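You operate a simulated robot arm through the tools that you are given. There is no shell and no other tool.

Carry out the task below with a simulated robot arm. There is one attempt and no reset: what you move stays moved.

## Task
Put the two plugs from the cabinet top in their wells, lock the drawers and latch the door.
Fine: the wells whose marks match their bands in the white cabinet's open drawer; shut it, then turn the key to locked. Set down upright: steel plug with blue bands, steel plug with green bands.

It is judged by the outcome, as a careful person would: the job done as asked, and still so three seconds after it is handed in. It fails if anything else is knocked over, pushed out of place, dropped, spilled or broken.

## Robot
A 7-joint arm with a two-finger parallel gripper, fixed in place. Base frame: the origin is on the floor under the middle of its stand, x ahead of it, y to its left, z up. Lengths are in mm, angles in degrees, forces in N, time in s.
With the tool pointing down near the work surface it reaches from about 260 to 840 mm from the base axis. Its first joint turns from -166.0 to 166.0 degrees. Payload 3.43 kg.
The tool frame sits at the grasp point between the pads (the TCP): z along the fingers, y along the line on which they close. The tips reach 34 mm beyond it. The gripper opens to 128 mm. The fingers are 24 mm wide and 12 mm thick; the gripper's body (48 by 130 mm) begins 96 mm behind the TCP.
Orientation is told as [roll, pitch, yaw] about the base's x, y, z axes, in that order, counted from this pose: with the fingers straight down and closing along the base's y, the tool's x points along the base's -x, its y along +y and its z along -z.

## Interface
- The arm moves only by the tool nudge_tool. Its argument "deltas" is one flat list of numbers, 7 for each row, row after row: the shift along the tool's x, y, z in units of 30 mm (1.0 is 30 mm), then the turn, a rotation vector about the tool's x, y, z in units of 5 degrees (1.0 is 5 degrees), then the finger opening in mm, from 0 to 128. In form: [tx, ty, tz, rx, ry, rz, fingers, tx, ty, tz, rx, ry, rz, fingers, ...]. A call has 1 to 20 rows; each row shifts and turns the commanded pose from where the row before left it, along the tool's axes as they then stand. A call with a number of a shift or a turn outside -1 to 1 is refused whole. Each row takes 0.2 s and may step no farther than 50 mm and 8.6 degrees from the row before; otherwise, or with a gripper value out of range, the whole call is refused. A pose out of reach is approached as far as the arm can. The call stops where the force on the tool passes 40 N (or 10 N more than at its start, if that is more) or the arm is blocked; 0.2 s more then pass. The fingers move at their own pace (about 153 mm/s each) and stop on an object; they squeeze with about 37 N. The grip force told is the motor's: it shows also when the fingers shut on nothing. Time passes only in rows, and 0.2 s behind the last, so rows that do not move let the fingers close. The reply holds the time, the measured pose of the TCP, the force on the tool along the base axes, the opening and the grip force, in the units named above and with some noise, with the torque about the TCP (base axes, N m) and any sound that the robot's microphone picked up.
- Cameras (640 x 400 px; columns grow to the right, rows downward): "scene" is fixed at [400.5, -650.2, 1389.8]; the picture's right is [0.51, 0.86, 0.00], its down [0.76, -0.45, -0.47] and it looks along [-0.40, 0.24, -0.88] (base axes); focal length 214 px, centre (320, 200). "wrist" rides on the gripper at [76, -11, -160] in the tool frame; the picture's right is [0.15, 0.99, 0.00], its down [-0.88, 0.13, -0.46] and it looks along [-0.45, 0.07, 0.89] (tool axes); focal length 234 px, centre (320, 200). There is no depth. A picture from a camera that has moved, and an enlarged one, comes with that camera's place and axes in the base frame and with its lens.
- get_image(camera): a new picture of that camera. It takes no simulated time.
- zoom(camera, box): a new picture of the part [left, top, right, bottom] of that camera's present view, enlarged. It takes no simulated time.
- sign_off(): hands the job in; it is judged then, once.

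Nothing tells you positions but the pictures and the camera data. Unless the task says otherwise, let go and move clear before handing in.

The tools are called after "Call:" by a JSON object that holds its "api" and its "payload". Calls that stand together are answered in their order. nudge_tool: Moves the arm, as the interface text tells. Its arguments: {"type":"object","properties":{"deltas":{"type":"array"}},"required":["deltas"]} The other tools are called the same way: get_image (camera) takes a picture; zoom (camera, box) takes an enlarged picture of a part of a camera's view; sign_off () hands the job in.

At the start:

```text
time: 0.0
ee_pos: [144.4, -539.5, 1203.3]
tool_rot: [0.0, 0.0, -0.1]
ft_force: [-0.7, -0.2, -0.3]
moment: [0.0, 0.01, -0.03]
gripper_width: 128.1
grasp_force: 0.1
```

scene: 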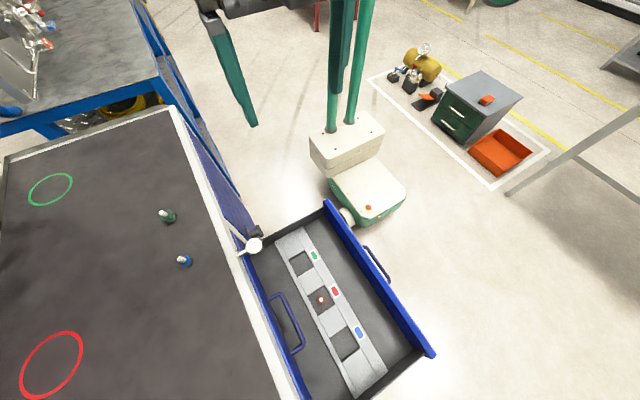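
wrist: 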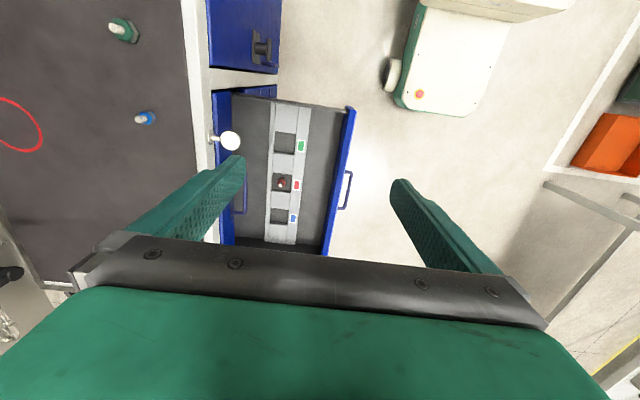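

I see a cabinet with a dark top holding two plugs, an open drawer with three wells (green, red, blue marks), and a white round thing near the cabinet edge. I'll look closer before moving anything.

Call:
{"api": "zoom", "payload": {"camera": "scene", "box": [120, 180, 280, 280]}}

Call:
{"api": "zoom", "payload": {"camera": "scene", "box": [220, 190, 460, 400]}}

Call:
{"api": "zoom", "payload": {"camera": "wrist", "box": [80, 0, 400, 260]}}

Call:
{"api": "zoom", "payload": {"camera": "scene", "box": [0, 80, 320, 400]}}

```text
4.00 times, centred on (200, 230) of scene
camera zoom: at [400.5, -650.2, 1389.8], right [0.51, 0.86, 0.0], down [0.76, -0.45, -0.47], along [-0.4, 0.24, -0.88], focal length 858 px, centre (800, 80)
```

zoom: 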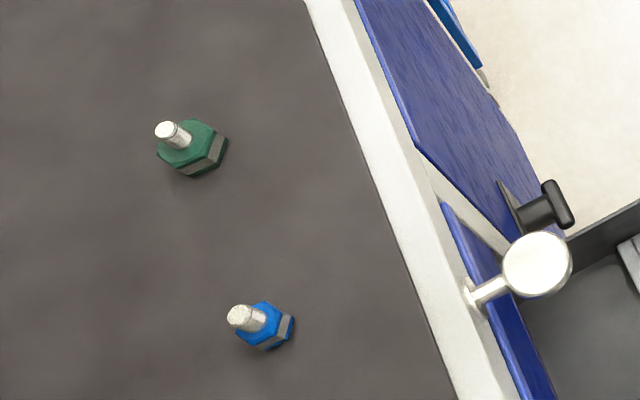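

```text
1.90 times, centred on (340, 295) of scene
camera zoom: at [400.5, -650.2, 1389.8], right [0.51, 0.86, 0.0], down [0.76, -0.45, -0.47], along [-0.4, 0.24, -0.88], focal length 408 px, centre (282, 19)
```

zoom: 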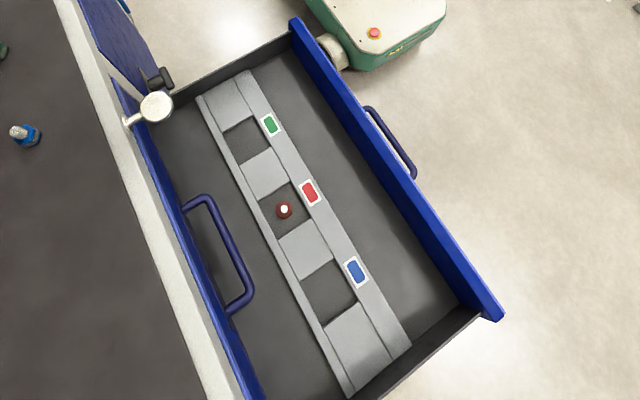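

```text
1.54 times, centred on (240, 130) of wrist
camera zoom: at [69.6, -548.2, 1362.4], right [-0.14, 0.99, 0.0], down [0.88, 0.13, 0.46], along [0.45, 0.07, -0.89], focal length 360 px, centre (443, 308)
```

zoom: 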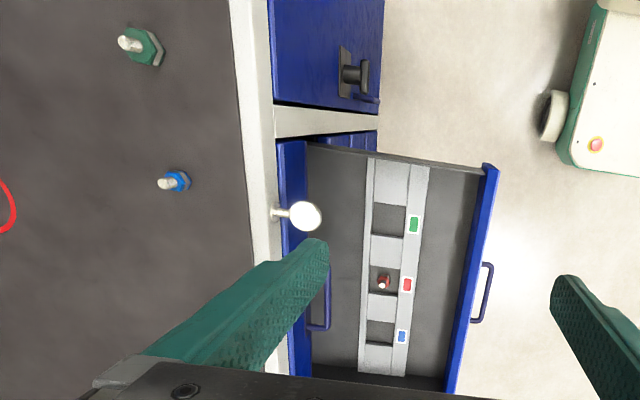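

```text
1.25 times, centred on (160, 240) of scene
camera zoom: at [400.5, -650.2, 1389.8], right [0.51, 0.86, 0.0], down [0.76, -0.45, -0.47], along [-0.4, 0.24, -0.88], focal length 268 px, centre (520, 150)
```

zoom: 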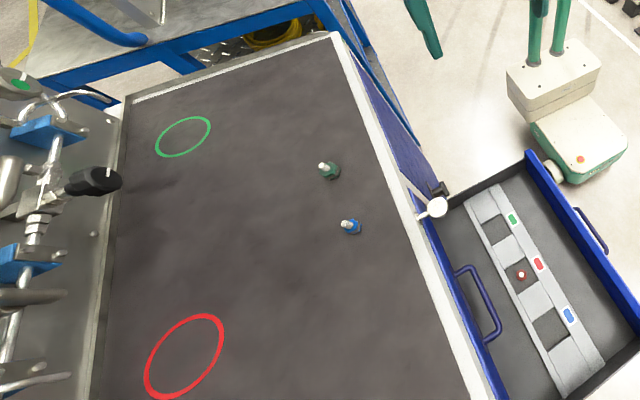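

The plugs appear to stand at about (174, -840) for blue and (49, -851) for green, with post tops near z 955. The wells are at about x 245, 370 and 495, y -625, z 685. I'll back off and turn the wrist camera toward the cabinet front to study the key and the latch.

Call:
{"api": "nudge_tool", "payload": {"deltas": [-1, 1, 0, 0, 0, 0, 128, -1, 1, 0, 0, 0, 0, 128, -1, 1, 0, 0, 0, 0, 128, -1, 1, 0, 0, 0, 0, 128, 0, 0, 0, 0, 0, 1, 128, 0, 0, 0, 0, 0, 1, 128, 0, 0, 0, 0, 0, 1, 128, 0, 0, 0, 0, 0, 1, 128, 0, 0, 0, 0, 0, 1, 128, 0, 0, 0, 0, 0, 1, 128, 0, 0, 0, 0, 0, 1, 128, 0, 0, 0, 0, 0, 1, 128, 0, 0, 0, 0, 0, 1, 128, 0, 0, 0, 0, 0, 1, 128, 0, 0, 0, 0, 0, 1, 128, 0, 0, 0, 0, 0, 1, 128, 0, 0, 0, 0, 0, 1, 128, 0, 0, 0, 0, 0, 1, 128, 0, 0, 0, 0, 0, 1, 128, 0, 0, 0, 0, 0, 1, 128]}}

Call:
{"api": "get_image", "payload": {"camera": "wrist"}}

Call:
{"api": "get_image", "payload": {"camera": "scene"}}

```text
time: 4.2
ee_pos: [263.6, -418.3, 1203.8]
tool_rot: [0.0, 0.0, -80.2]
ft_force: [0.1, 0.5, 0.6]
moment: [0.01, 0.0, 0.02]
gripper_width: 128.2
grasp_force: 0.0
```

```text
taken
camera wrist: at [241.7, -344.9, 1362.6], right [0.95, 0.31, 0.0], down [0.28, -0.85, 0.46], along [0.14, -0.43, -0.89], focal length 234 px, centre (320, 200)
```

wrist: 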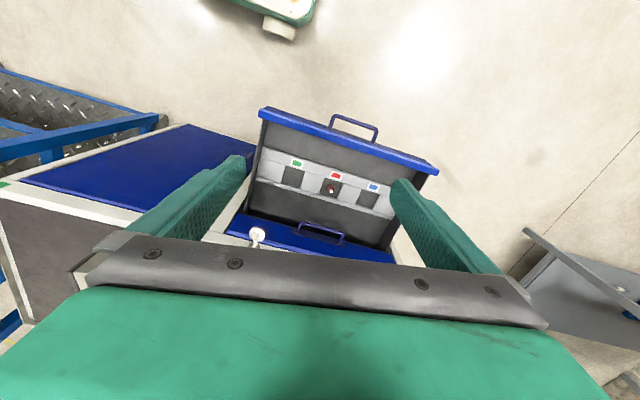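

```text
taken
```

scene: 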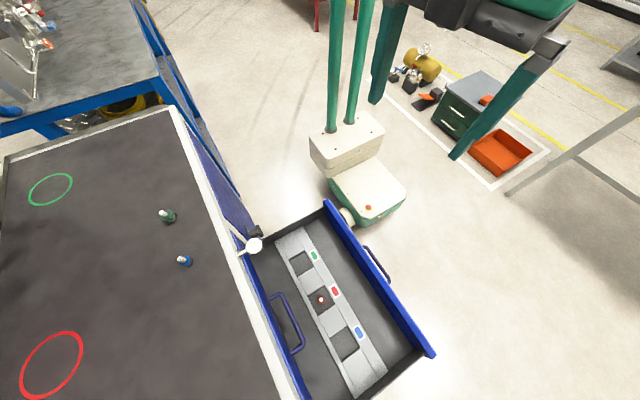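

The gripper body blocks the lower half of the wrist view, so I'll tilt the tool about 30° toward the cabinet. That should put the cabinet front in the free upper half of the picture.

Call:
{"api": "nudge_tool", "payload": {"deltas": [0, 0, 0, 0, -1, 0, 128, 0, 0, 0, 0, -1, 0, 128, 0, 0, 0, 0, -1, 0, 128, 0, 0, 0, 0, -1, 0, 128, 0, 0, 0, 0, -1, 0, 128, 0, 0, 0, 0, -1, 0, 128]}}

Call:
{"api": "get_image", "payload": {"camera": "wrist"}}

Call:
{"api": "zoom", "payload": {"camera": "wrist", "box": [120, 80, 440, 280]}}

```text
time: 5.6
ee_pos: [263.9, -419.3, 1204.2]
tool_rot: [0.1, -30.1, -80.2]
ft_force: [-0.1, 0.0, 0.4]
moment: [0.0, -0.01, -0.02]
gripper_width: 127.9
grasp_force: 0.1
```

```text
taken
camera wrist: at [229.7, -276.2, 1303.3], right [0.95, 0.29, -0.07], down [0.22, -0.5, 0.84], along [0.21, -0.81, -0.54], focal length 234 px, centre (320, 200)
```

wrist: 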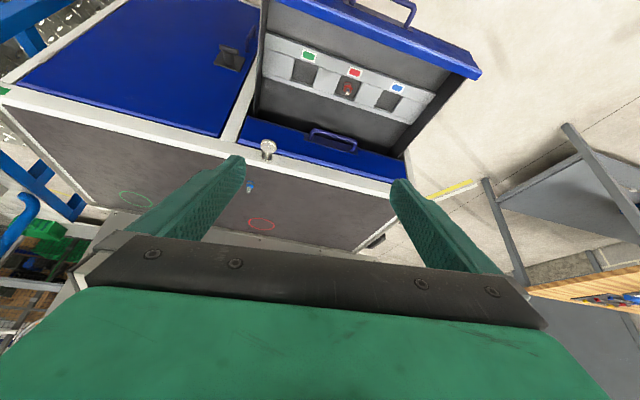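

```text
2.00 times, centred on (280, 180) of wrist
camera zoom: at [229.7, -276.2, 1303.3], right [0.95, 0.29, -0.07], down [0.22, -0.5, 0.84], along [0.21, -0.81, -0.54], focal length 468 px, centre (400, 240)
```

zoom: 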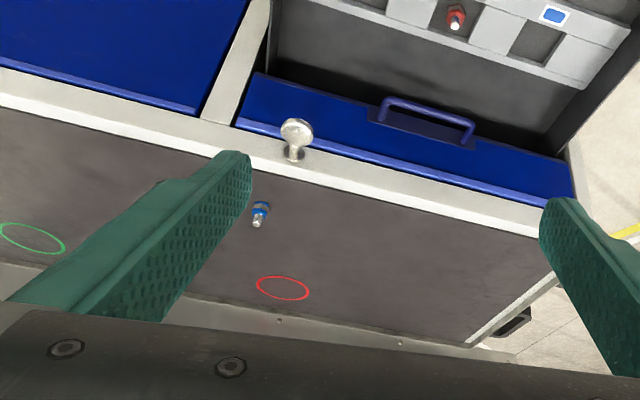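

The key with its round bow sits in the frame above the upper drawer. The door on the low-x side carries a black T-handle. I'll zoom in on both.

Call:
{"api": "zoom", "payload": {"camera": "wrist", "box": [180, 10, 340, 110]}}

Call:
{"api": "zoom", "payload": {"camera": "wrist", "box": [220, 100, 320, 200]}}

Call:
{"api": "zoom", "payload": {"camera": "wrist", "box": [0, 0, 280, 175]}}

Call:
{"api": "zoom", "payload": {"camera": "wrist", "box": [250, 20, 450, 145]}}

```text
4.00 times, centred on (260, 60) of wrist
camera zoom: at [229.7, -276.2, 1303.3], right [0.95, 0.29, -0.07], down [0.22, -0.5, 0.84], along [0.21, -0.81, -0.54], focal length 937 px, centre (560, 760)
```

zoom: 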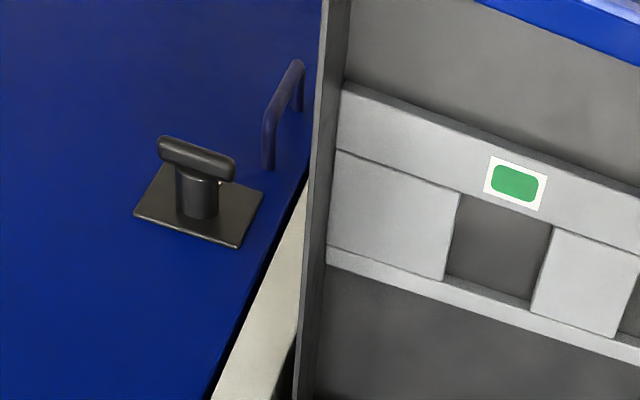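

```text
4.00 times, centred on (270, 150) of wrist
camera zoom: at [229.7, -276.2, 1303.3], right [0.95, 0.29, -0.07], down [0.22, -0.5, 0.84], along [0.21, -0.81, -0.54], focal length 937 px, centre (520, 400)
```

zoom: 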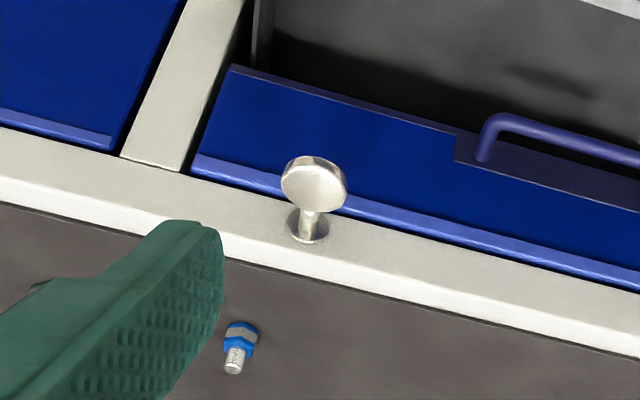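

```text
2.29 times, centred on (140, 88) of wrist
camera zoom: at [229.7, -276.2, 1303.3], right [0.95, 0.29, -0.07], down [0.22, -0.5, 0.84], along [0.21, -0.81, -0.54], focal length 535 px, centre (731, 457)
```

zoom: 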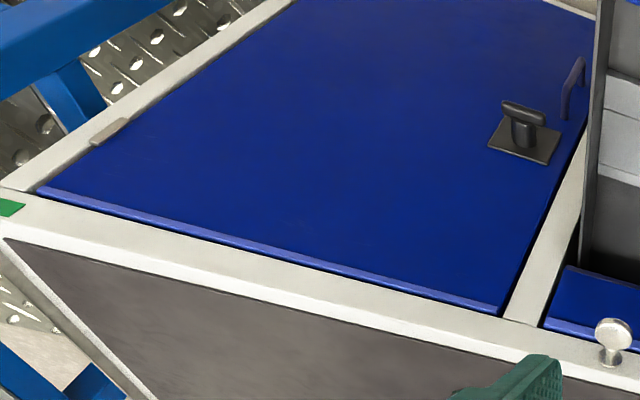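

```text
3.20 times, centred on (350, 82) of wrist
camera zoom: at [229.7, -276.2, 1303.3], right [0.95, 0.29, -0.07], down [0.22, -0.5, 0.84], along [0.21, -0.81, -0.54], focal length 749 px, centre (224, 576)
```

zoom: 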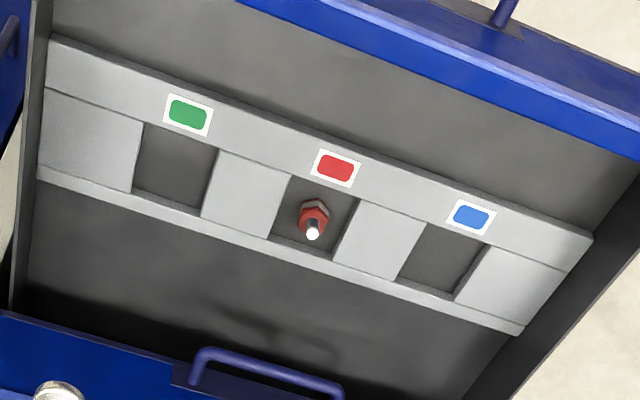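

I'll take much tighter zooms of the key and the T-handle to look for lock and latch markings.

Call:
{"api": "zoom", "payload": {"camera": "wrist", "box": [246, 130, 294, 160]}}

Call:
{"api": "zoom", "payload": {"camera": "wrist", "box": [204, 35, 260, 70]}}

Call:
{"api": "zoom", "payload": {"camera": "scene", "box": [222, 220, 270, 260]}}

```text
13.33 times, centred on (270, 145) of wrist
camera zoom: at [229.7, -276.2, 1303.3], right [0.95, 0.29, -0.07], down [0.22, -0.5, 0.84], along [0.21, -0.81, -0.54], focal length 3122 px, centre (987, 933)
```

zoom: 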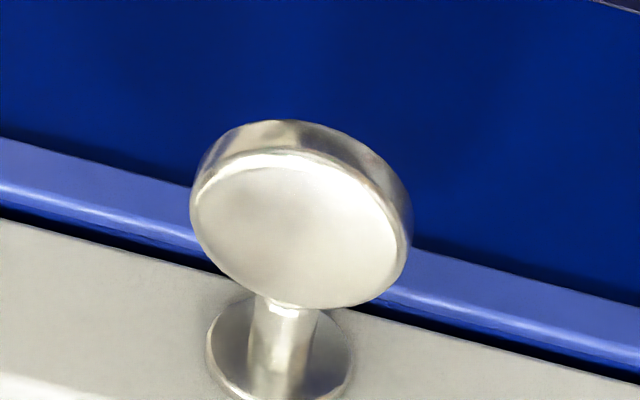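

```text
11.43 times, centred on (232, 52) of wrist
camera zoom: at [229.7, -276.2, 1303.3], right [0.95, 0.29, -0.07], down [0.22, -0.5, 0.84], along [0.21, -0.81, -0.54], focal length 2676 px, centre (1326, 1886)
```

zoom: 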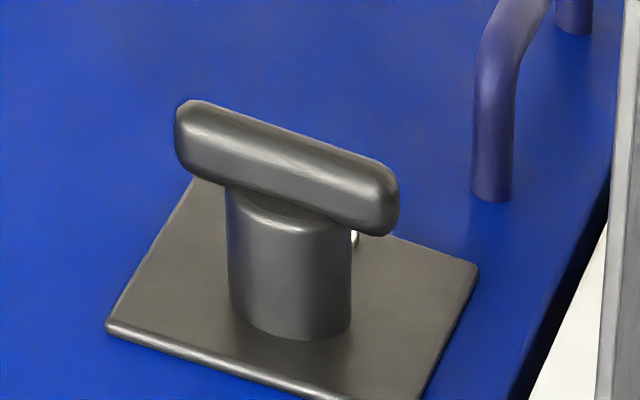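

```text
10.00 times, centred on (246, 240) of scene
camera zoom: at [400.5, -650.2, 1389.8], right [0.51, 0.86, 0.0], down [0.76, -0.45, -0.47], along [-0.4, 0.24, -0.88], focal length 2145 px, centre (1060, -200)
```

zoom: 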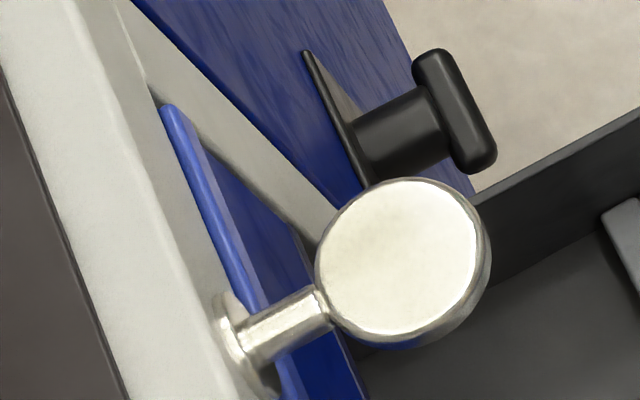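

There is a white mark partly hidden behind the T-bar, so I need more frontal views. I'll bring the camera down in front of the key first.

Call:
{"api": "nudge_tool", "payload": {"deltas": [0, 0, 0, 0, -1, 0, 128, 0, 0, 0, 0, -1, 0, 128, 0, 0, 0, 0, -1, 0, 128, 0, 0, 0, 0, -1, 0, 128, 0, 0, 0, 0, -1, 0, 128, 0, 0, 0, 0, -1, 0, 128, 0.345, -0.35, 0.914, 0, 0, 0, 128, 0.345, -0.35, 0.914, 0, 0, 0, 128, 0.345, -0.35, 0.914, 0, 0, 0, 128, 0.345, -0.35, 0.914, 0, 0, 0, 128, 0.345, -0.35, 0.914, 0, 0, 0, 128, 0.345, -0.35, 0.914, 0, 0, 0, 128, 0.345, -0.35, 0.914, 0, 0, 0, 128, 0.345, -0.35, 0.914, 0, 0, 0, 128, 0.345, -0.35, 0.914, 0, 0, 0, 128]}}

Call:
{"api": "get_image", "payload": {"camera": "wrist"}}

Call:
{"api": "get_image", "payload": {"camera": "scene"}}

```text
time: 8.8
ee_pos: [221.2, -627.1, 1010.9]
tool_rot: [0.0, -60.1, -80.1]
ft_force: [0.8, 0.1, -0.2]
moment: [0.03, 0.01, 0.03]
gripper_width: 128.3
grasp_force: 0.0
out of reach, approached as far as the arm can: row 4, 5, 6
```

```text
taken
camera wrist: at [181.1, -454.2, 1025.5], right [0.96, 0.24, -0.13], down [0.14, -0.02, 0.99], along [0.24, -0.97, -0.06], focal length 234 px, centre (320, 200)
```

wrist: 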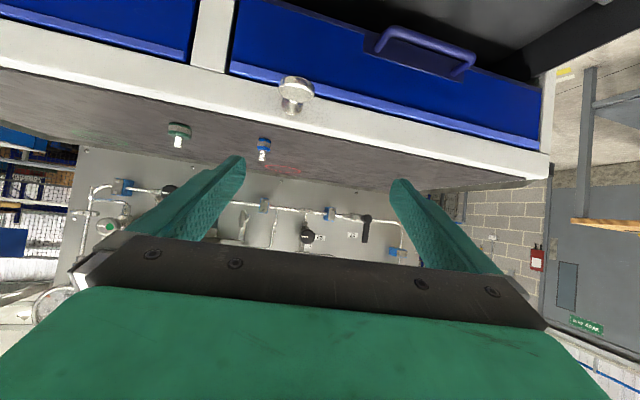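

```text
taken
```

scene: 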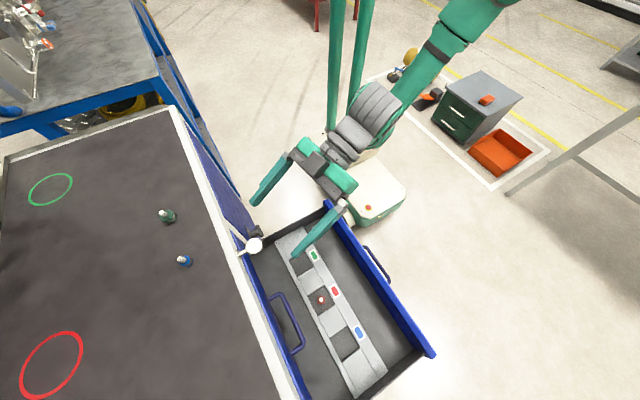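

The view is upside-down but useful. I'll zoom on the key and the plugs from this vantage.

Call:
{"api": "zoom", "payload": {"camera": "wrist", "box": [256, 60, 336, 130]}}

Call:
{"api": "zoom", "payload": {"camera": "wrist", "box": [150, 110, 310, 200]}}

Call:
{"api": "zoom", "payload": {"camera": "scene", "box": [225, 120, 365, 260]}}

```text
5.71 times, centred on (296, 95) of wrist
camera zoom: at [181.1, -454.2, 1025.5], right [0.96, 0.24, -0.13], down [0.14, -0.02, 0.99], along [0.24, -0.97, -0.06], focal length 1338 px, centre (457, 800)
```

zoom: 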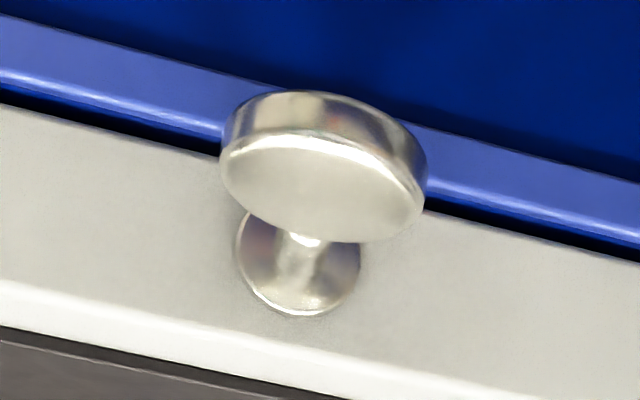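

```text
4.00 times, centred on (230, 155) of wrist
camera zoom: at [181.1, -454.2, 1025.5], right [0.96, 0.24, -0.13], down [0.14, -0.02, 0.99], along [0.24, -0.97, -0.06], focal length 937 px, centre (680, 380)
```

zoom: 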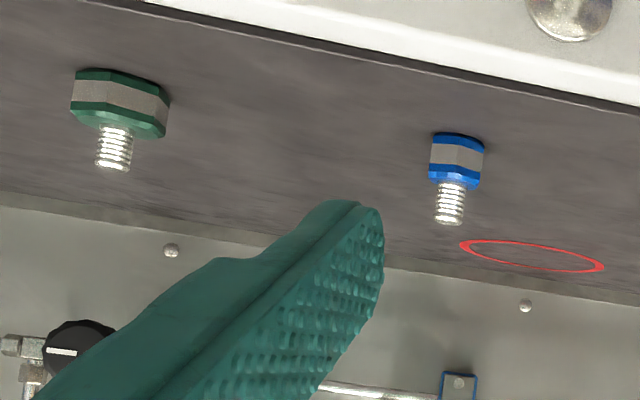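

```text
2.86 times, centred on (295, 190) of scene
camera zoom: at [400.5, -650.2, 1389.8], right [0.51, 0.86, 0.0], down [0.76, -0.45, -0.47], along [-0.4, 0.24, -0.88], focal length 613 px, centre (391, 229)
```

zoom: 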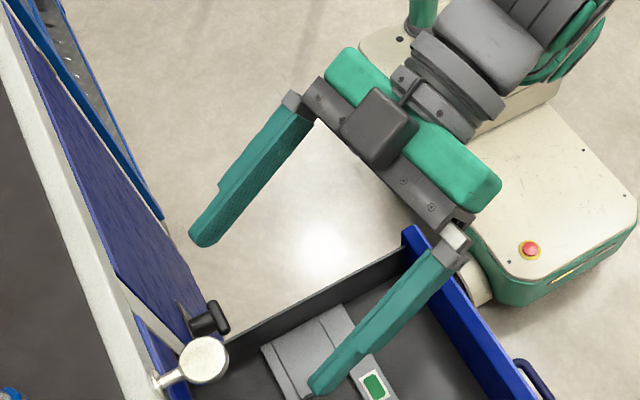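

The plugs are hex-bodied with threaded studs; green is about 37 mm wide and blue about 22 mm. Next I'll shift in front of the door to see the T-handle face-on, staying clear of the drawer side at about x 120.

Call:
{"api": "nudge_tool", "payload": {"deltas": [0, 0, 0, 0.866, 0, 0.5, 128, 0, 0, 0, 0.866, 0, 0.5, 128, 0.0625, -0.9625, -0.108, 0, 0, 0, 128, 0.0625, -0.9625, -0.108, 0, 0, 0, 128, 0.0625, -0.9625, -0.108, 0, 0, 0, 128, 0.0625, -0.9625, -0.108, 0, 0, 0, 128, 0.0625, -0.9625, -0.108, 0, 0, 0, 128, 0.0625, -0.9625, -0.108, 0, 0, 0, 128, 0.0625, -0.9625, -0.108, 0, 0, 0, 128, 0.0625, -0.9625, -0.108, 0, 0, 0, 128, 0, 0, 0, 0, 1, 0, 128, 0, 0, 0, 0, 1, 0, 128, 0, 0, 0, 0, 1, 0, 128, 0.664, 0, 0.664, 0, 0, 0, 128, 0.664, 0, 0.664, 0, 0, 0, 128, 0.664, 0, 0.664, 0, 0, 0, 128, 0.664, 0, 0.664, 0, 0, 0, 128]}}

Call:
{"api": "get_image", "payload": {"camera": "wrist"}}

Call:
{"api": "get_image", "payload": {"camera": "scene"}}

```text
time: 12.4
ee_pos: [-11.6, -595.5, 899.8]
tool_rot: [0.0, -45.0, -90.1]
ft_force: [0.0, 0.3, -0.3]
moment: [-0.01, -0.03, 0.03]
gripper_width: 128.2
grasp_force: 0.0
```

```text
taken
camera wrist: at [-20.6, -428.6, 958.3], right [0.99, 0.1, -0.1], down [0.13, -0.3, 0.95], along [0.06, -0.95, -0.31], focal length 234 px, centre (320, 200)
```

wrist: 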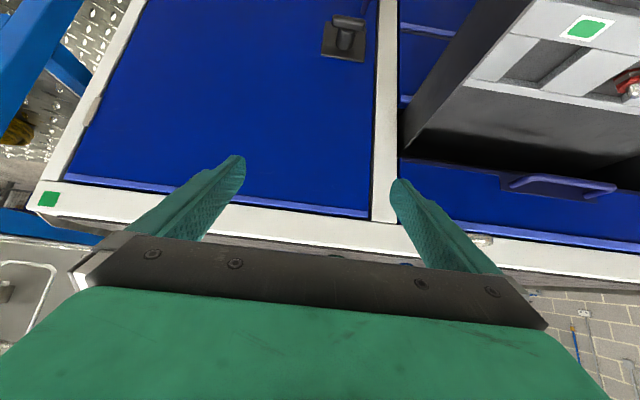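

```text
taken
```

scene: 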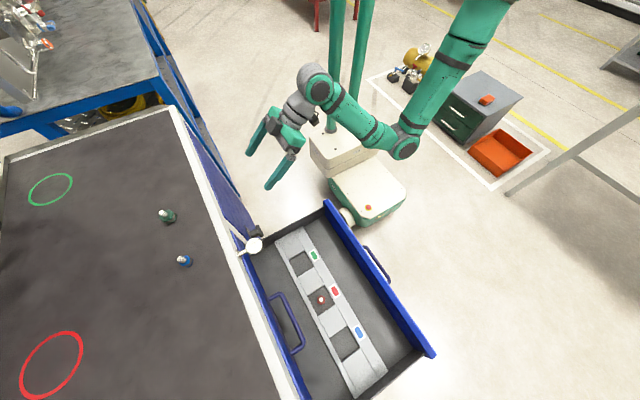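

Call:
{"api": "zoom", "payload": {"camera": "wrist", "box": [312, 5, 376, 65]}}

Call:
{"api": "zoom", "payload": {"camera": "wrist", "box": [360, 0, 640, 175]}}

Call:
{"api": "zoom", "payload": {"camera": "scene", "box": [280, 230, 380, 370]}}

```text
6.67 times, centred on (344, 35) of wrist
camera zoom: at [-20.6, -428.6, 958.3], right [0.99, 0.1, -0.1], down [0.13, -0.3, 0.95], along [0.06, -0.95, -0.31], focal length 1561 px, centre (160, 1300)
```

zoom: 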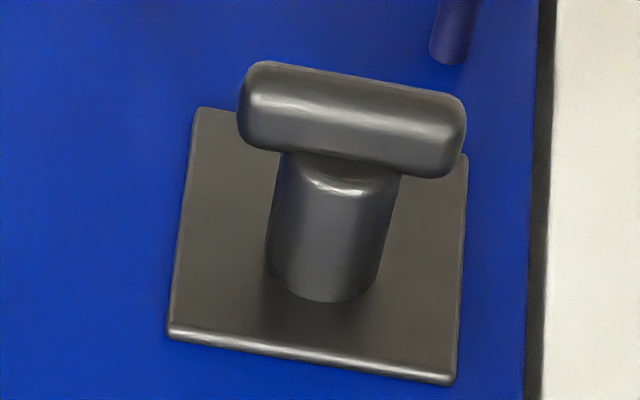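

```text
2.29 times, centred on (500, 88) of wrist
camera zoom: at [-20.6, -428.6, 958.3], right [0.99, 0.1, -0.1], down [0.13, -0.3, 0.95], along [0.06, -0.95, -0.31], focal length 535 px, centre (-91, 457)
```

zoom: 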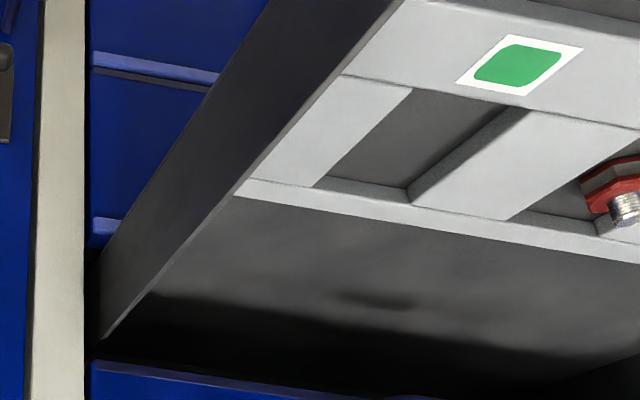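

```text
2.86 times, centred on (330, 300) of scene
camera zoom: at [400.5, -650.2, 1389.8], right [0.51, 0.86, 0.0], down [0.76, -0.45, -0.47], along [-0.4, 0.24, -0.88], focal length 613 px, centre (291, -86)
```

zoom: 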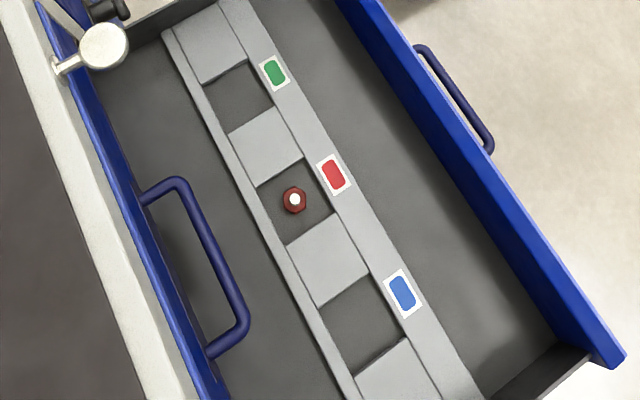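

The T-bar is horizontal and the plate's upper half has no marks. I'll go lower to see the rest of the plate.

Call:
{"api": "nudge_tool", "payload": {"deltas": [0.664, 0, 0.664, 0, 0, 0, 128, 0.664, 0, 0.664, 0, 0, 0, 128, 0.664, 0, 0.664, 0, 0, 0, 128, 0.664, 0, 0.664, 0, 0, 0, 128, 0.664, 0, 0.664, 0, 0, 0, 128, 0.664, 0, 0.664, 0, 0, 0, 128, 0.664, 0, 0.664, 0, 0, 0, 128]}}

Call:
{"api": "get_image", "payload": {"camera": "wrist"}}

Call:
{"api": "get_image", "payload": {"camera": "scene"}}

```text
time: 14.0
ee_pos: [-9.9, -596.0, 701.2]
tool_rot: [0.0, -45.0, -90.2]
ft_force: [0.4, 0.1, 0.5]
moment: [0.0, -0.03, -0.02]
gripper_width: 127.8
grasp_force: 0.0
```

```text
taken
camera wrist: at [-19.2, -427.5, 760.5], right [0.99, 0.1, -0.1], down [0.13, -0.3, 0.95], along [0.06, -0.95, -0.31], focal length 234 px, centre (320, 200)
```

wrist: 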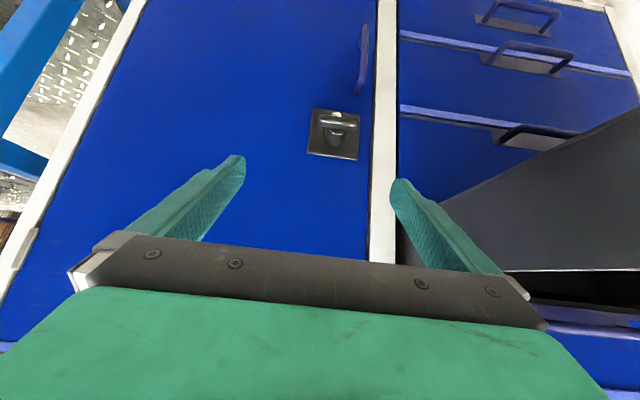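

```text
taken
```

scene: 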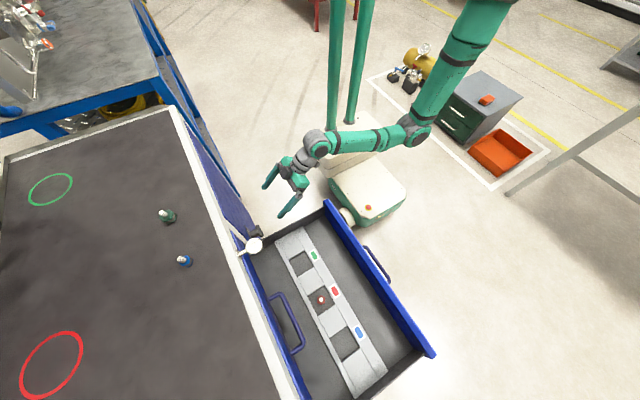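

Call:
{"api": "zoom", "payload": {"camera": "wrist", "box": [300, 95, 380, 165]}}

Call:
{"api": "zoom", "payload": {"camera": "wrist", "box": [120, 0, 400, 260]}}

Call:
{"api": "zoom", "payload": {"camera": "wrist", "box": [340, 0, 400, 60]}}

```text
5.71 times, centred on (340, 130) of wrist
camera zoom: at [-19.2, -427.5, 760.5], right [0.99, 0.1, -0.1], down [0.13, -0.3, 0.95], along [0.06, -0.95, -0.31], focal length 1338 px, centre (206, 600)
```

zoom: 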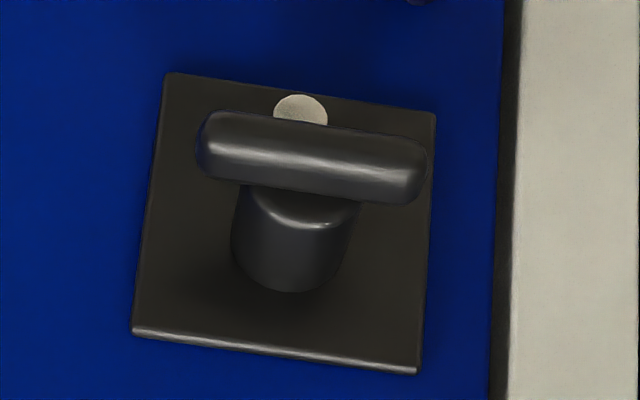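

```text
1.54 times, centred on (260, 130) of wrist
camera zoom: at [-19.2, -427.5, 760.5], right [0.99, 0.1, -0.1], down [0.13, -0.3, 0.95], along [0.06, -0.95, -0.31], focal length 360 px, centre (412, 308)
```

zoom: 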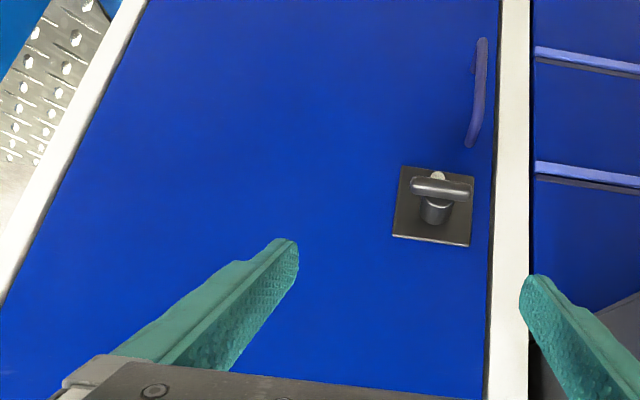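

```text
6.67 times, centred on (370, 30) of wrist
camera zoom: at [-19.2, -427.5, 760.5], right [0.99, 0.1, -0.1], down [0.13, -0.3, 0.95], along [0.06, -0.95, -0.31], focal length 1561 px, centre (-13, 1333)
```

zoom: 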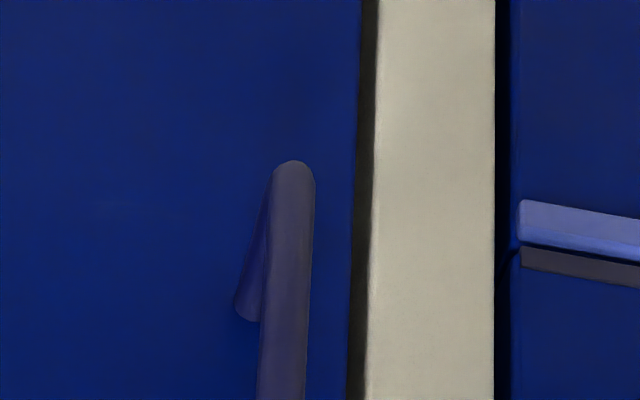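

There's a white dot on the plate directly below the latch stem, so latched should mean the bar turned vertical. The bar centre is near (15, -710, 549). I'll do the plugs first, so I'm rising and coming back to a near-vertical tool over the cabinet top.

Call:
{"api": "nudge_tool", "payload": {"deltas": [-0.664, 0, -0.664, 0, 0, 0, 128, -0.664, 0, -0.664, 0, 0, 0, 128, -0.664, 0, -0.664, 0, 0, 0, 128, -0.664, 0, -0.664, 0, 0, 0, 128, -0.664, 0, -0.664, 0, 0, 0, 128, -0.664, 0, -0.664, 0, 0, 0, 128, -0.664, 0, -0.664, 0, 0, 0, 128, -0.664, 0, -0.664, 0, 0, 0, 128, -0.664, 0, -0.664, 0, 0, 0, 128, -0.664, 0, -0.664, 0, 0, 0, 128, -0.664, 0, -0.664, 0, 0, 0, 128, -0.664, 0, -0.664, 0, 0, 0, 128, -0.664, 0, -0.664, 0, 0, 0, 128, 0, 0, 0, 0, 1, 0, 128, 0, 0, 0, 0, 1, 0, 128, 0, 0, 0, 0, 1, 0, 128, 0, 0, 0, 0, 1, 0, 128, 0, 0, 0, 0, 1, 0, 128, 0, 0, 0, 0, 1, 0, 128]}}

Call:
{"api": "get_image", "payload": {"camera": "wrist"}}

```text
time: 18.0
ee_pos: [-10.2, -595.8, 1068.9]
tool_rot: [0.0, -15.1, -90.1]
ft_force: [-0.2, 0.3, 1.0]
moment: [-0.02, 0.02, -0.03]
gripper_width: 128.0
grasp_force: 0.1
```

```text
taken
camera wrist: at [-19.4, -480.1, 1203.2], right [0.99, 0.14, -0.04], down [0.13, -0.73, 0.67], along [0.07, -0.67, -0.74], focal length 234 px, centre (320, 200)
```

wrist: 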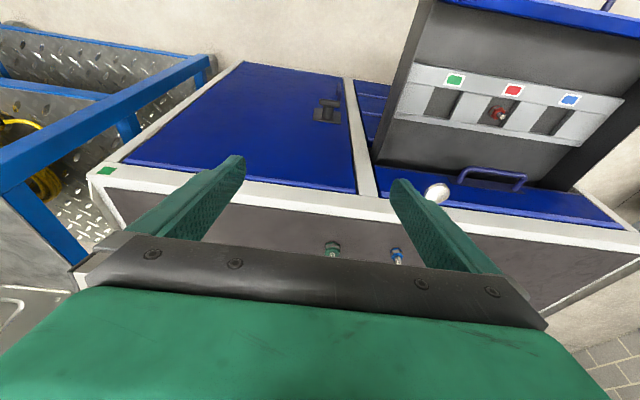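

Clear of the drawer. Now I'll move over the cabinet top toward the green plug and check reach.

Call:
{"api": "nudge_tool", "payload": {"deltas": [-0.8, 0.246, 0.297, 0, 0, 0, 128, -0.8, 0.246, 0.297, 0, 0, 0, 128, -0.8, 0.246, 0.297, 0, 0, 0, 128, -0.8, 0.246, 0.297, 0, 0, 0, 128, -0.8, 0.246, 0.297, 0, 0, 0, 128, -0.8, 0.246, 0.297, 0, 0, 0, 128, -0.8, 0.246, 0.297, 0, 0, 0, 128, -0.8, 0.246, 0.297, 0, 0, 0, 128]}}

Call:
{"api": "get_image", "payload": {"camera": "wrist"}}

Call:
{"api": "get_image", "payload": {"camera": "scene"}}

```text
time: 19.8
ee_pos: [46.9, -800.1, 1048.0]
tool_rot: [0.0, -15.1, -90.1]
ft_force: [-0.3, -0.4, 0.1]
moment: [-0.01, 0.02, 0.02]
gripper_width: 127.7
grasp_force: 0.1
```

```text
taken
camera wrist: at [37.8, -683.7, 1182.5], right [0.99, 0.14, -0.04], down [0.13, -0.73, 0.67], along [0.07, -0.67, -0.74], focal length 234 px, centre (320, 200)
```

wrist: 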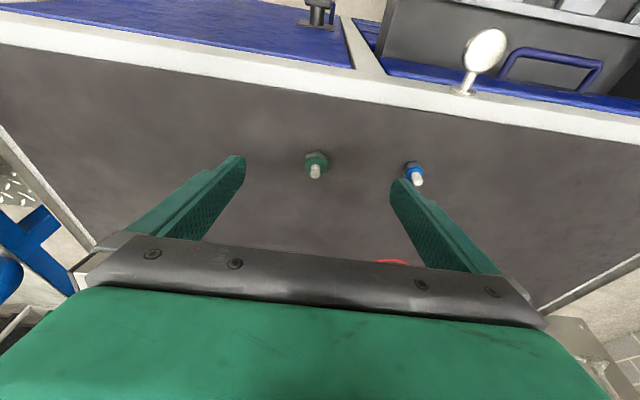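

```text
taken
```

scene: 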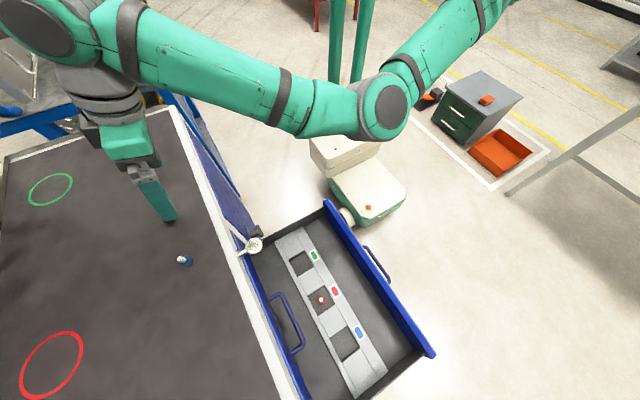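

Reach is fine here. I'll zoom in on both plugs to refine their positions and hex orientation.

Call:
{"api": "zoom", "payload": {"camera": "wrist", "box": [284, 140, 348, 190]}}

Call:
{"api": "zoom", "payload": {"camera": "wrist", "box": [384, 145, 448, 195]}}

Call:
{"api": "zoom", "payload": {"camera": "scene", "box": [110, 180, 210, 280]}}

```text
8.00 times, centred on (316, 165) of wrist
camera zoom: at [37.8, -683.7, 1182.5], right [0.99, 0.14, -0.04], down [0.13, -0.73, 0.67], along [0.07, -0.67, -0.74], focal length 1873 px, centre (352, 480)
```

zoom: 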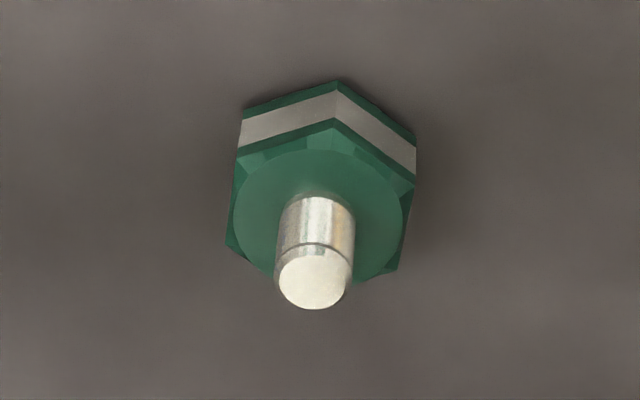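

```text
8.00 times, centred on (416, 170) of wrist
camera zoom: at [37.8, -683.7, 1182.5], right [0.99, 0.14, -0.04], down [0.13, -0.73, 0.67], along [0.07, -0.67, -0.74], focal length 1873 px, centre (-448, 440)
```

zoom: 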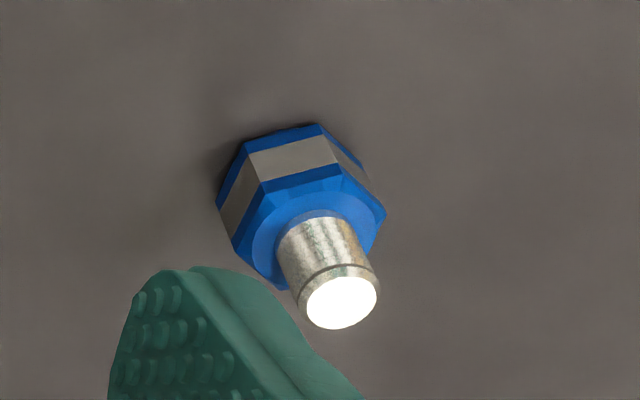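

```text
4.00 times, centred on (160, 230) of scene
camera zoom: at [400.5, -650.2, 1389.8], right [0.51, 0.86, 0.0], down [0.76, -0.45, -0.47], along [-0.4, 0.24, -0.88], focal length 858 px, centre (960, 80)
```

zoom: 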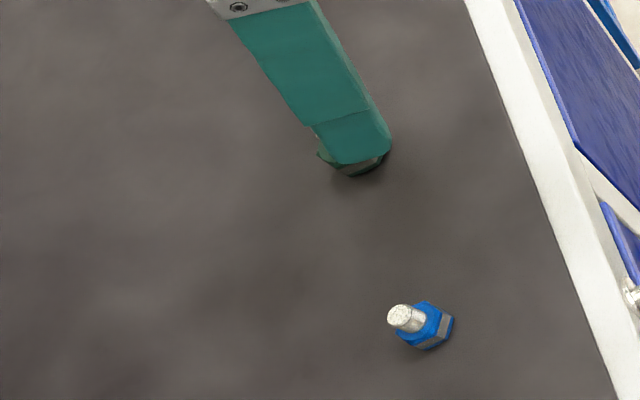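

The green plug's hex flats face ±x, which suits closing along x. Before choosing grip height I'll measure the wells' size and depth with tight scene zooms.

Call:
{"api": "zoom", "payload": {"camera": "scene", "box": [280, 240, 328, 280]}}

Call:
{"api": "zoom", "payload": {"camera": "scene", "box": [298, 280, 346, 320]}}

Call:
{"api": "zoom", "payload": {"camera": "scene", "box": [320, 315, 376, 370]}}

```text
10.00 times, centred on (304, 260) of scene
camera zoom: at [400.5, -650.2, 1389.8], right [0.51, 0.86, 0.0], down [0.76, -0.45, -0.47], along [-0.4, 0.24, -0.88], focal length 2145 px, centre (480, -400)
```

zoom: 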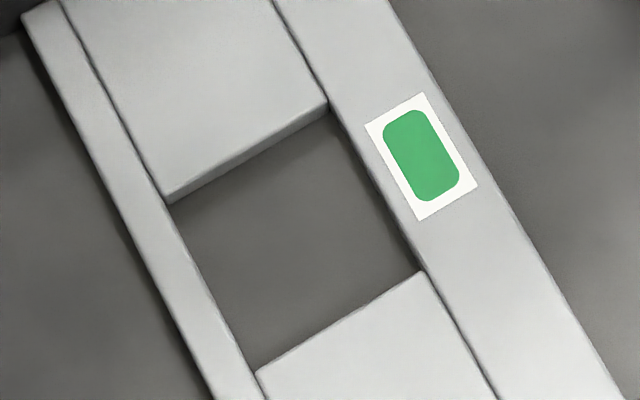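

```text
10.00 times, centred on (322, 300) of scene
camera zoom: at [400.5, -650.2, 1389.8], right [0.51, 0.86, 0.0], down [0.76, -0.45, -0.47], along [-0.4, 0.24, -0.88], focal length 2145 px, centre (300, -800)
```

zoom: 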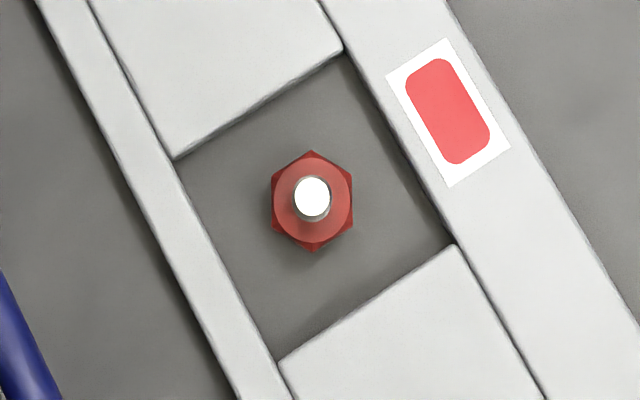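

```text
7.27 times, centred on (348, 342) of scene
camera zoom: at [400.5, -650.2, 1389.8], right [0.51, 0.86, 0.0], down [0.76, -0.45, -0.47], along [-0.4, 0.24, -0.88], focal length 1560 px, centre (116, -836)
```

zoom: 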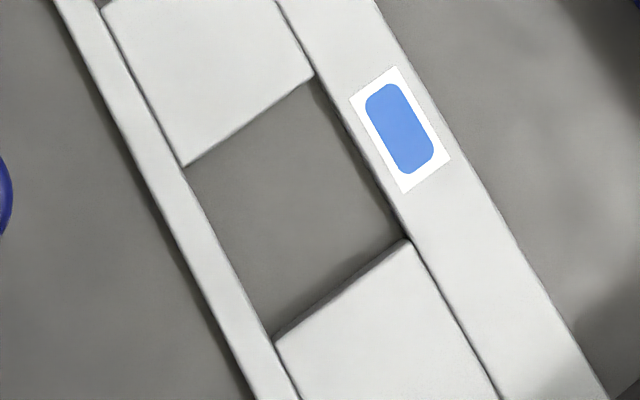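

The wells are about 64 × 60 mm and 16 mm deep, centred near (246, -627) for green and (495, -628) for blue. I'll grip each plug by its stud so the fingers stay at or above the well rim. First I move to 40 mm above the green grasp and check alignment.

Call:
{"api": "nudge_tool", "payload": {"deltas": [-0.565, -0.027, 0.732, 0, 0, 0, 60, -0.565, -0.027, 0.732, 0, 0, 0, 40, 0, 0, 0, 0, 0, 0, 40, 0, 0, 0, 0, 0, 0, 40]}}

Call:
{"api": "get_image", "payload": {"camera": "wrist"}}

Call:
{"api": "zoom", "payload": {"camera": "wrist", "box": [260, 120, 388, 220]}}

Call:
{"api": "zoom", "payload": {"camera": "scene", "box": [120, 180, 200, 250]}}

```text
time: 20.8
ee_pos: [46.3, -842.8, 1014.4]
tool_rot: [0.0, -15.0, -90.1]
ft_force: [-0.1, -0.6, 0.6]
moment: [0.02, 0.0, -0.01]
gripper_width: 40.0
grasp_force: 0.1
```

```text
taken
camera wrist: at [37.4, -727.2, 1148.3], right [0.99, 0.14, -0.04], down [0.13, -0.73, 0.67], along [0.07, -0.67, -0.74], focal length 234 px, centre (320, 200)
```

wrist: 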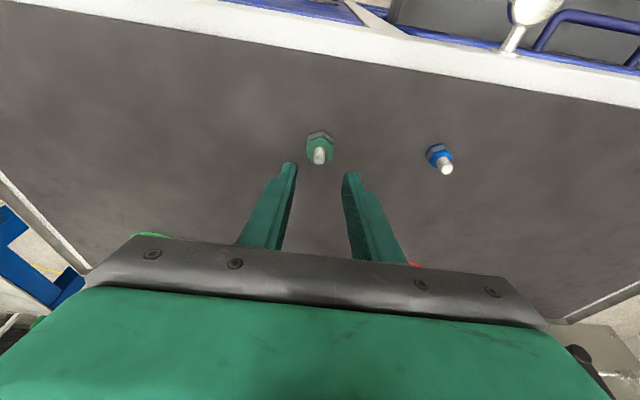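

```text
4.00 times, centred on (324, 170) of wrist
camera zoom: at [37.4, -727.2, 1148.3], right [0.99, 0.14, -0.04], down [0.13, -0.73, 0.67], along [0.07, -0.67, -0.74], focal length 937 px, centre (304, 320)
```

zoom: 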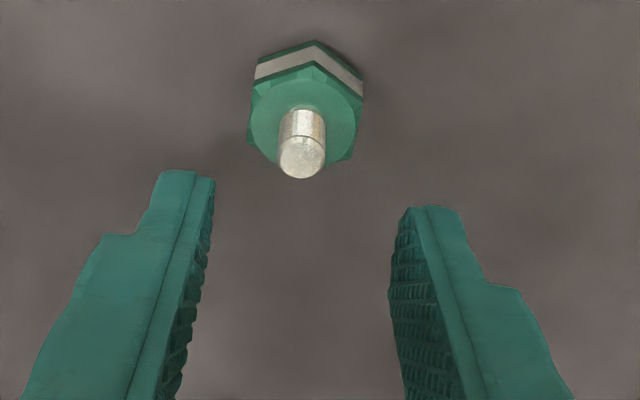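

```text
5.71 times, centred on (160, 215) of scene
camera zoom: at [400.5, -650.2, 1389.8], right [0.51, 0.86, 0.0], down [0.76, -0.45, -0.47], along [-0.4, 0.24, -0.88], focal length 1226 px, centre (1234, 114)
```

zoom: 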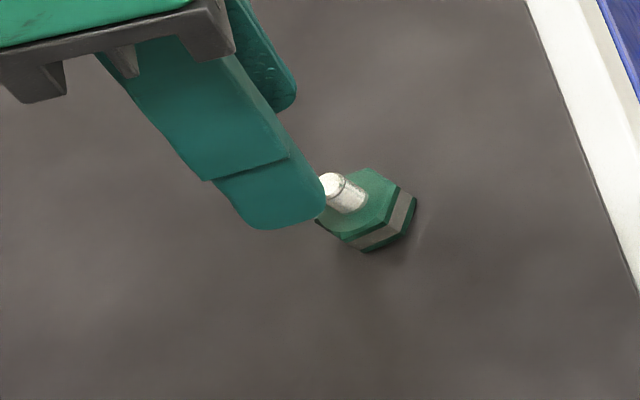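

The stud is centred within about 1.5 mm of the fingers. I'll descend about 37 mm with a small x correction and check once more before closing.

Call:
{"api": "nudge_tool", "payload": {"deltas": [0.16, -0.023, 0.596, 0, 0, 0, 40, 0.16, -0.023, 0.596, 0, 0, 0, 40, 0, 0, 0, 0, 0, 0, 40]}}

Call:
{"api": "zoom", "payload": {"camera": "wrist", "box": [260, 120, 388, 220]}}

Call:
{"api": "zoom", "payload": {"camera": "scene", "box": [120, 180, 200, 250]}}

```text
time: 21.6
ee_pos: [47.5, -845.1, 977.0]
tool_rot: [-0.1, -15.0, -90.0]
ft_force: [-0.2, -0.3, -0.3]
moment: [-0.02, 0.04, 0.0]
gripper_width: 39.7
grasp_force: 0.0
```

```text
4.00 times, centred on (324, 170) of wrist
camera zoom: at [36.8, -728.7, 1110.8], right [0.99, 0.14, -0.04], down [0.13, -0.73, 0.67], along [0.07, -0.67, -0.74], focal length 937 px, centre (304, 320)
```

zoom: 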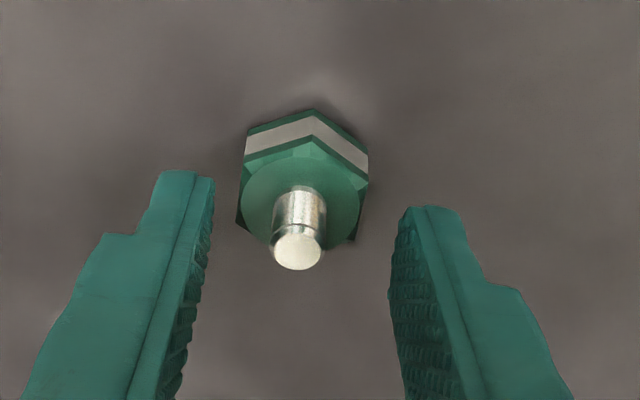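

```text
5.71 times, centred on (160, 215) of scene
camera zoom: at [400.5, -650.2, 1389.8], right [0.51, 0.86, 0.0], down [0.76, -0.45, -0.47], along [-0.4, 0.24, -0.88], focal length 1226 px, centre (1234, 114)
```

zoom: 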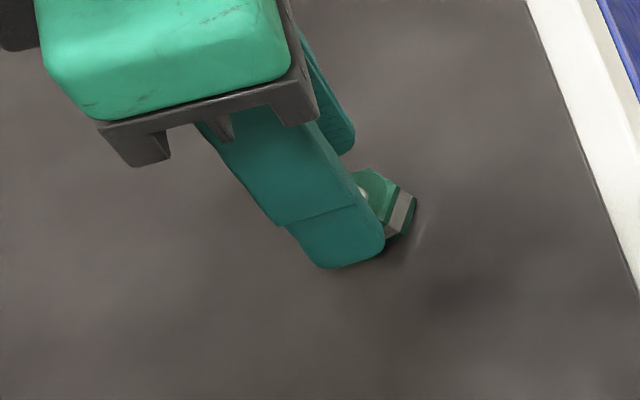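

Stud is well inside the pad zone with about 1 mm lateral offset. I'll correct that and close gently in steps.

Call:
{"api": "nudge_tool", "payload": {"deltas": [0, -0.035, 0, 0, 0, 0, 30, 0, 0, 0, 0, 0, 0, 20, 0, 0, 0, 0, 0, 0, 15, 0, 0, 0, 0, 0, 0, 13, 0, 0, 0, 0, 0, 0, 11, 0, 0, 0, 0, 0, 0, 9, 0, 0, 0, 0, 0, 0, 5, 0, 0, 0, 0, 0, 0, 0, 0, 0, 0, 0, 0, 0, 0]}}

Call:
{"api": "zoom", "payload": {"camera": "wrist", "box": [260, 120, 388, 220]}}

Call:
{"api": "zoom", "payload": {"camera": "scene", "box": [120, 180, 200, 250]}}

```text
time: 23.6
ee_pos: [45.7, -844.5, 976.7]
tool_rot: [0.0, -15.0, -90.1]
ft_force: [-0.1, 0.1, 0.0]
moment: [0.01, 0.0, -0.06]
gripper_width: 10.5
grasp_force: 36.9
```

```text
4.00 times, centred on (324, 170) of wrist
camera zoom: at [35.2, -728.6, 1111.6], right [0.99, 0.14, -0.04], down [0.13, -0.73, 0.67], along [0.07, -0.67, -0.74], focal length 937 px, centre (304, 320)
```

zoom: 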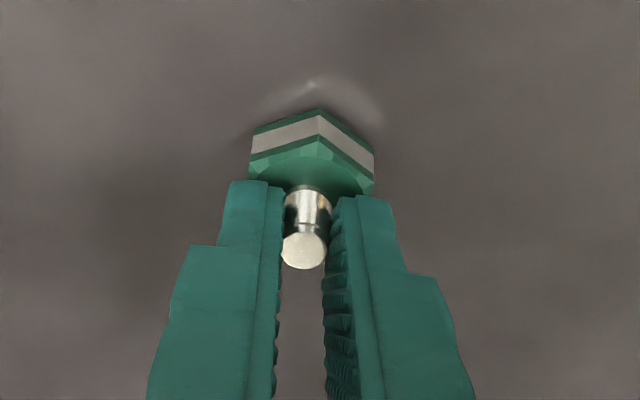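

```text
5.71 times, centred on (160, 215) of scene
camera zoom: at [400.5, -650.2, 1389.8], right [0.51, 0.86, 0.0], down [0.76, -0.45, -0.47], along [-0.4, 0.24, -0.88], focal length 1226 px, centre (1234, 114)
```

zoom: 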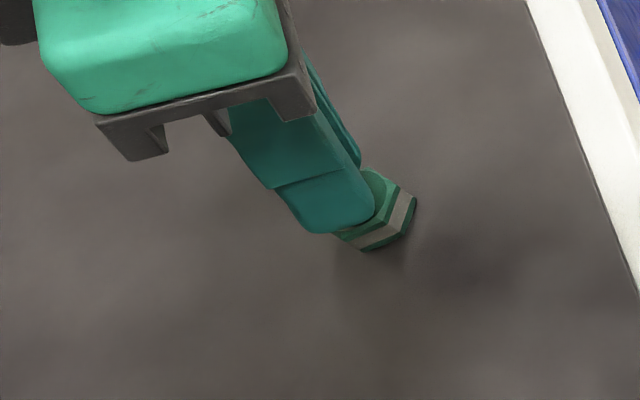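

Gripped at 10.5 mm with 37 N. Lifting straight up 60 mm and checking the hold.

Call:
{"api": "nudge_tool", "payload": {"deltas": [-0.13, 0, -0.483, 0, 0, 0, 0, -0.13, 0, -0.483, 0, 0, 0, 0, -0.259, 0, -0.966, 0, 0, 0, 0]}}

Call:
{"api": "zoom", "payload": {"camera": "wrist", "box": [260, 120, 388, 220]}}

Call:
{"api": "zoom", "payload": {"camera": "scene", "box": [110, 160, 230, 280]}}

```text
time: 24.4
ee_pos: [45.0, -844.3, 1037.8]
tool_rot: [0.0, -15.0, -90.0]
ft_force: [0.7, 0.5, -1.1]
moment: [0.03, -0.04, -0.02]
gripper_width: 10.4
grasp_force: 37.2
```

```text
4.00 times, centred on (324, 170) of wrist
camera zoom: at [35.5, -728.4, 1172.0], right [0.99, 0.14, -0.04], down [0.13, -0.73, 0.67], along [0.07, -0.67, -0.74], focal length 937 px, centre (304, 320)
```

zoom: 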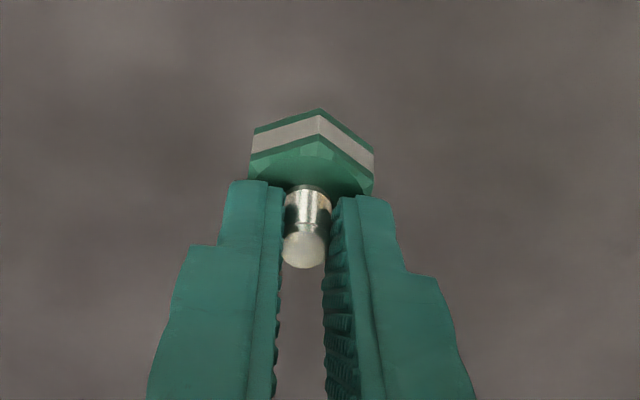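

```text
3.33 times, centred on (170, 220) of scene
camera zoom: at [400.5, -650.2, 1389.8], right [0.51, 0.86, 0.0], down [0.76, -0.45, -0.47], along [-0.4, 0.24, -0.88], focal length 715 px, centre (820, 133)
```

zoom: 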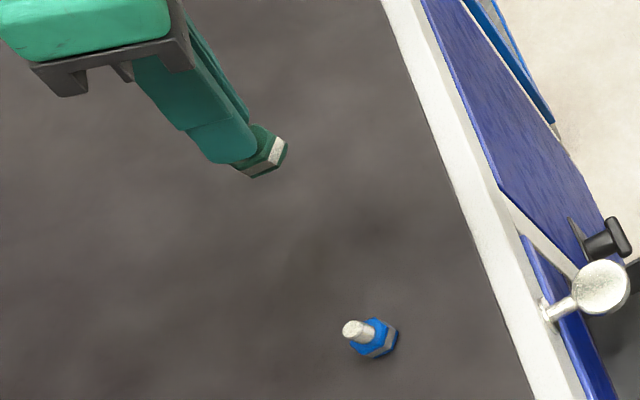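

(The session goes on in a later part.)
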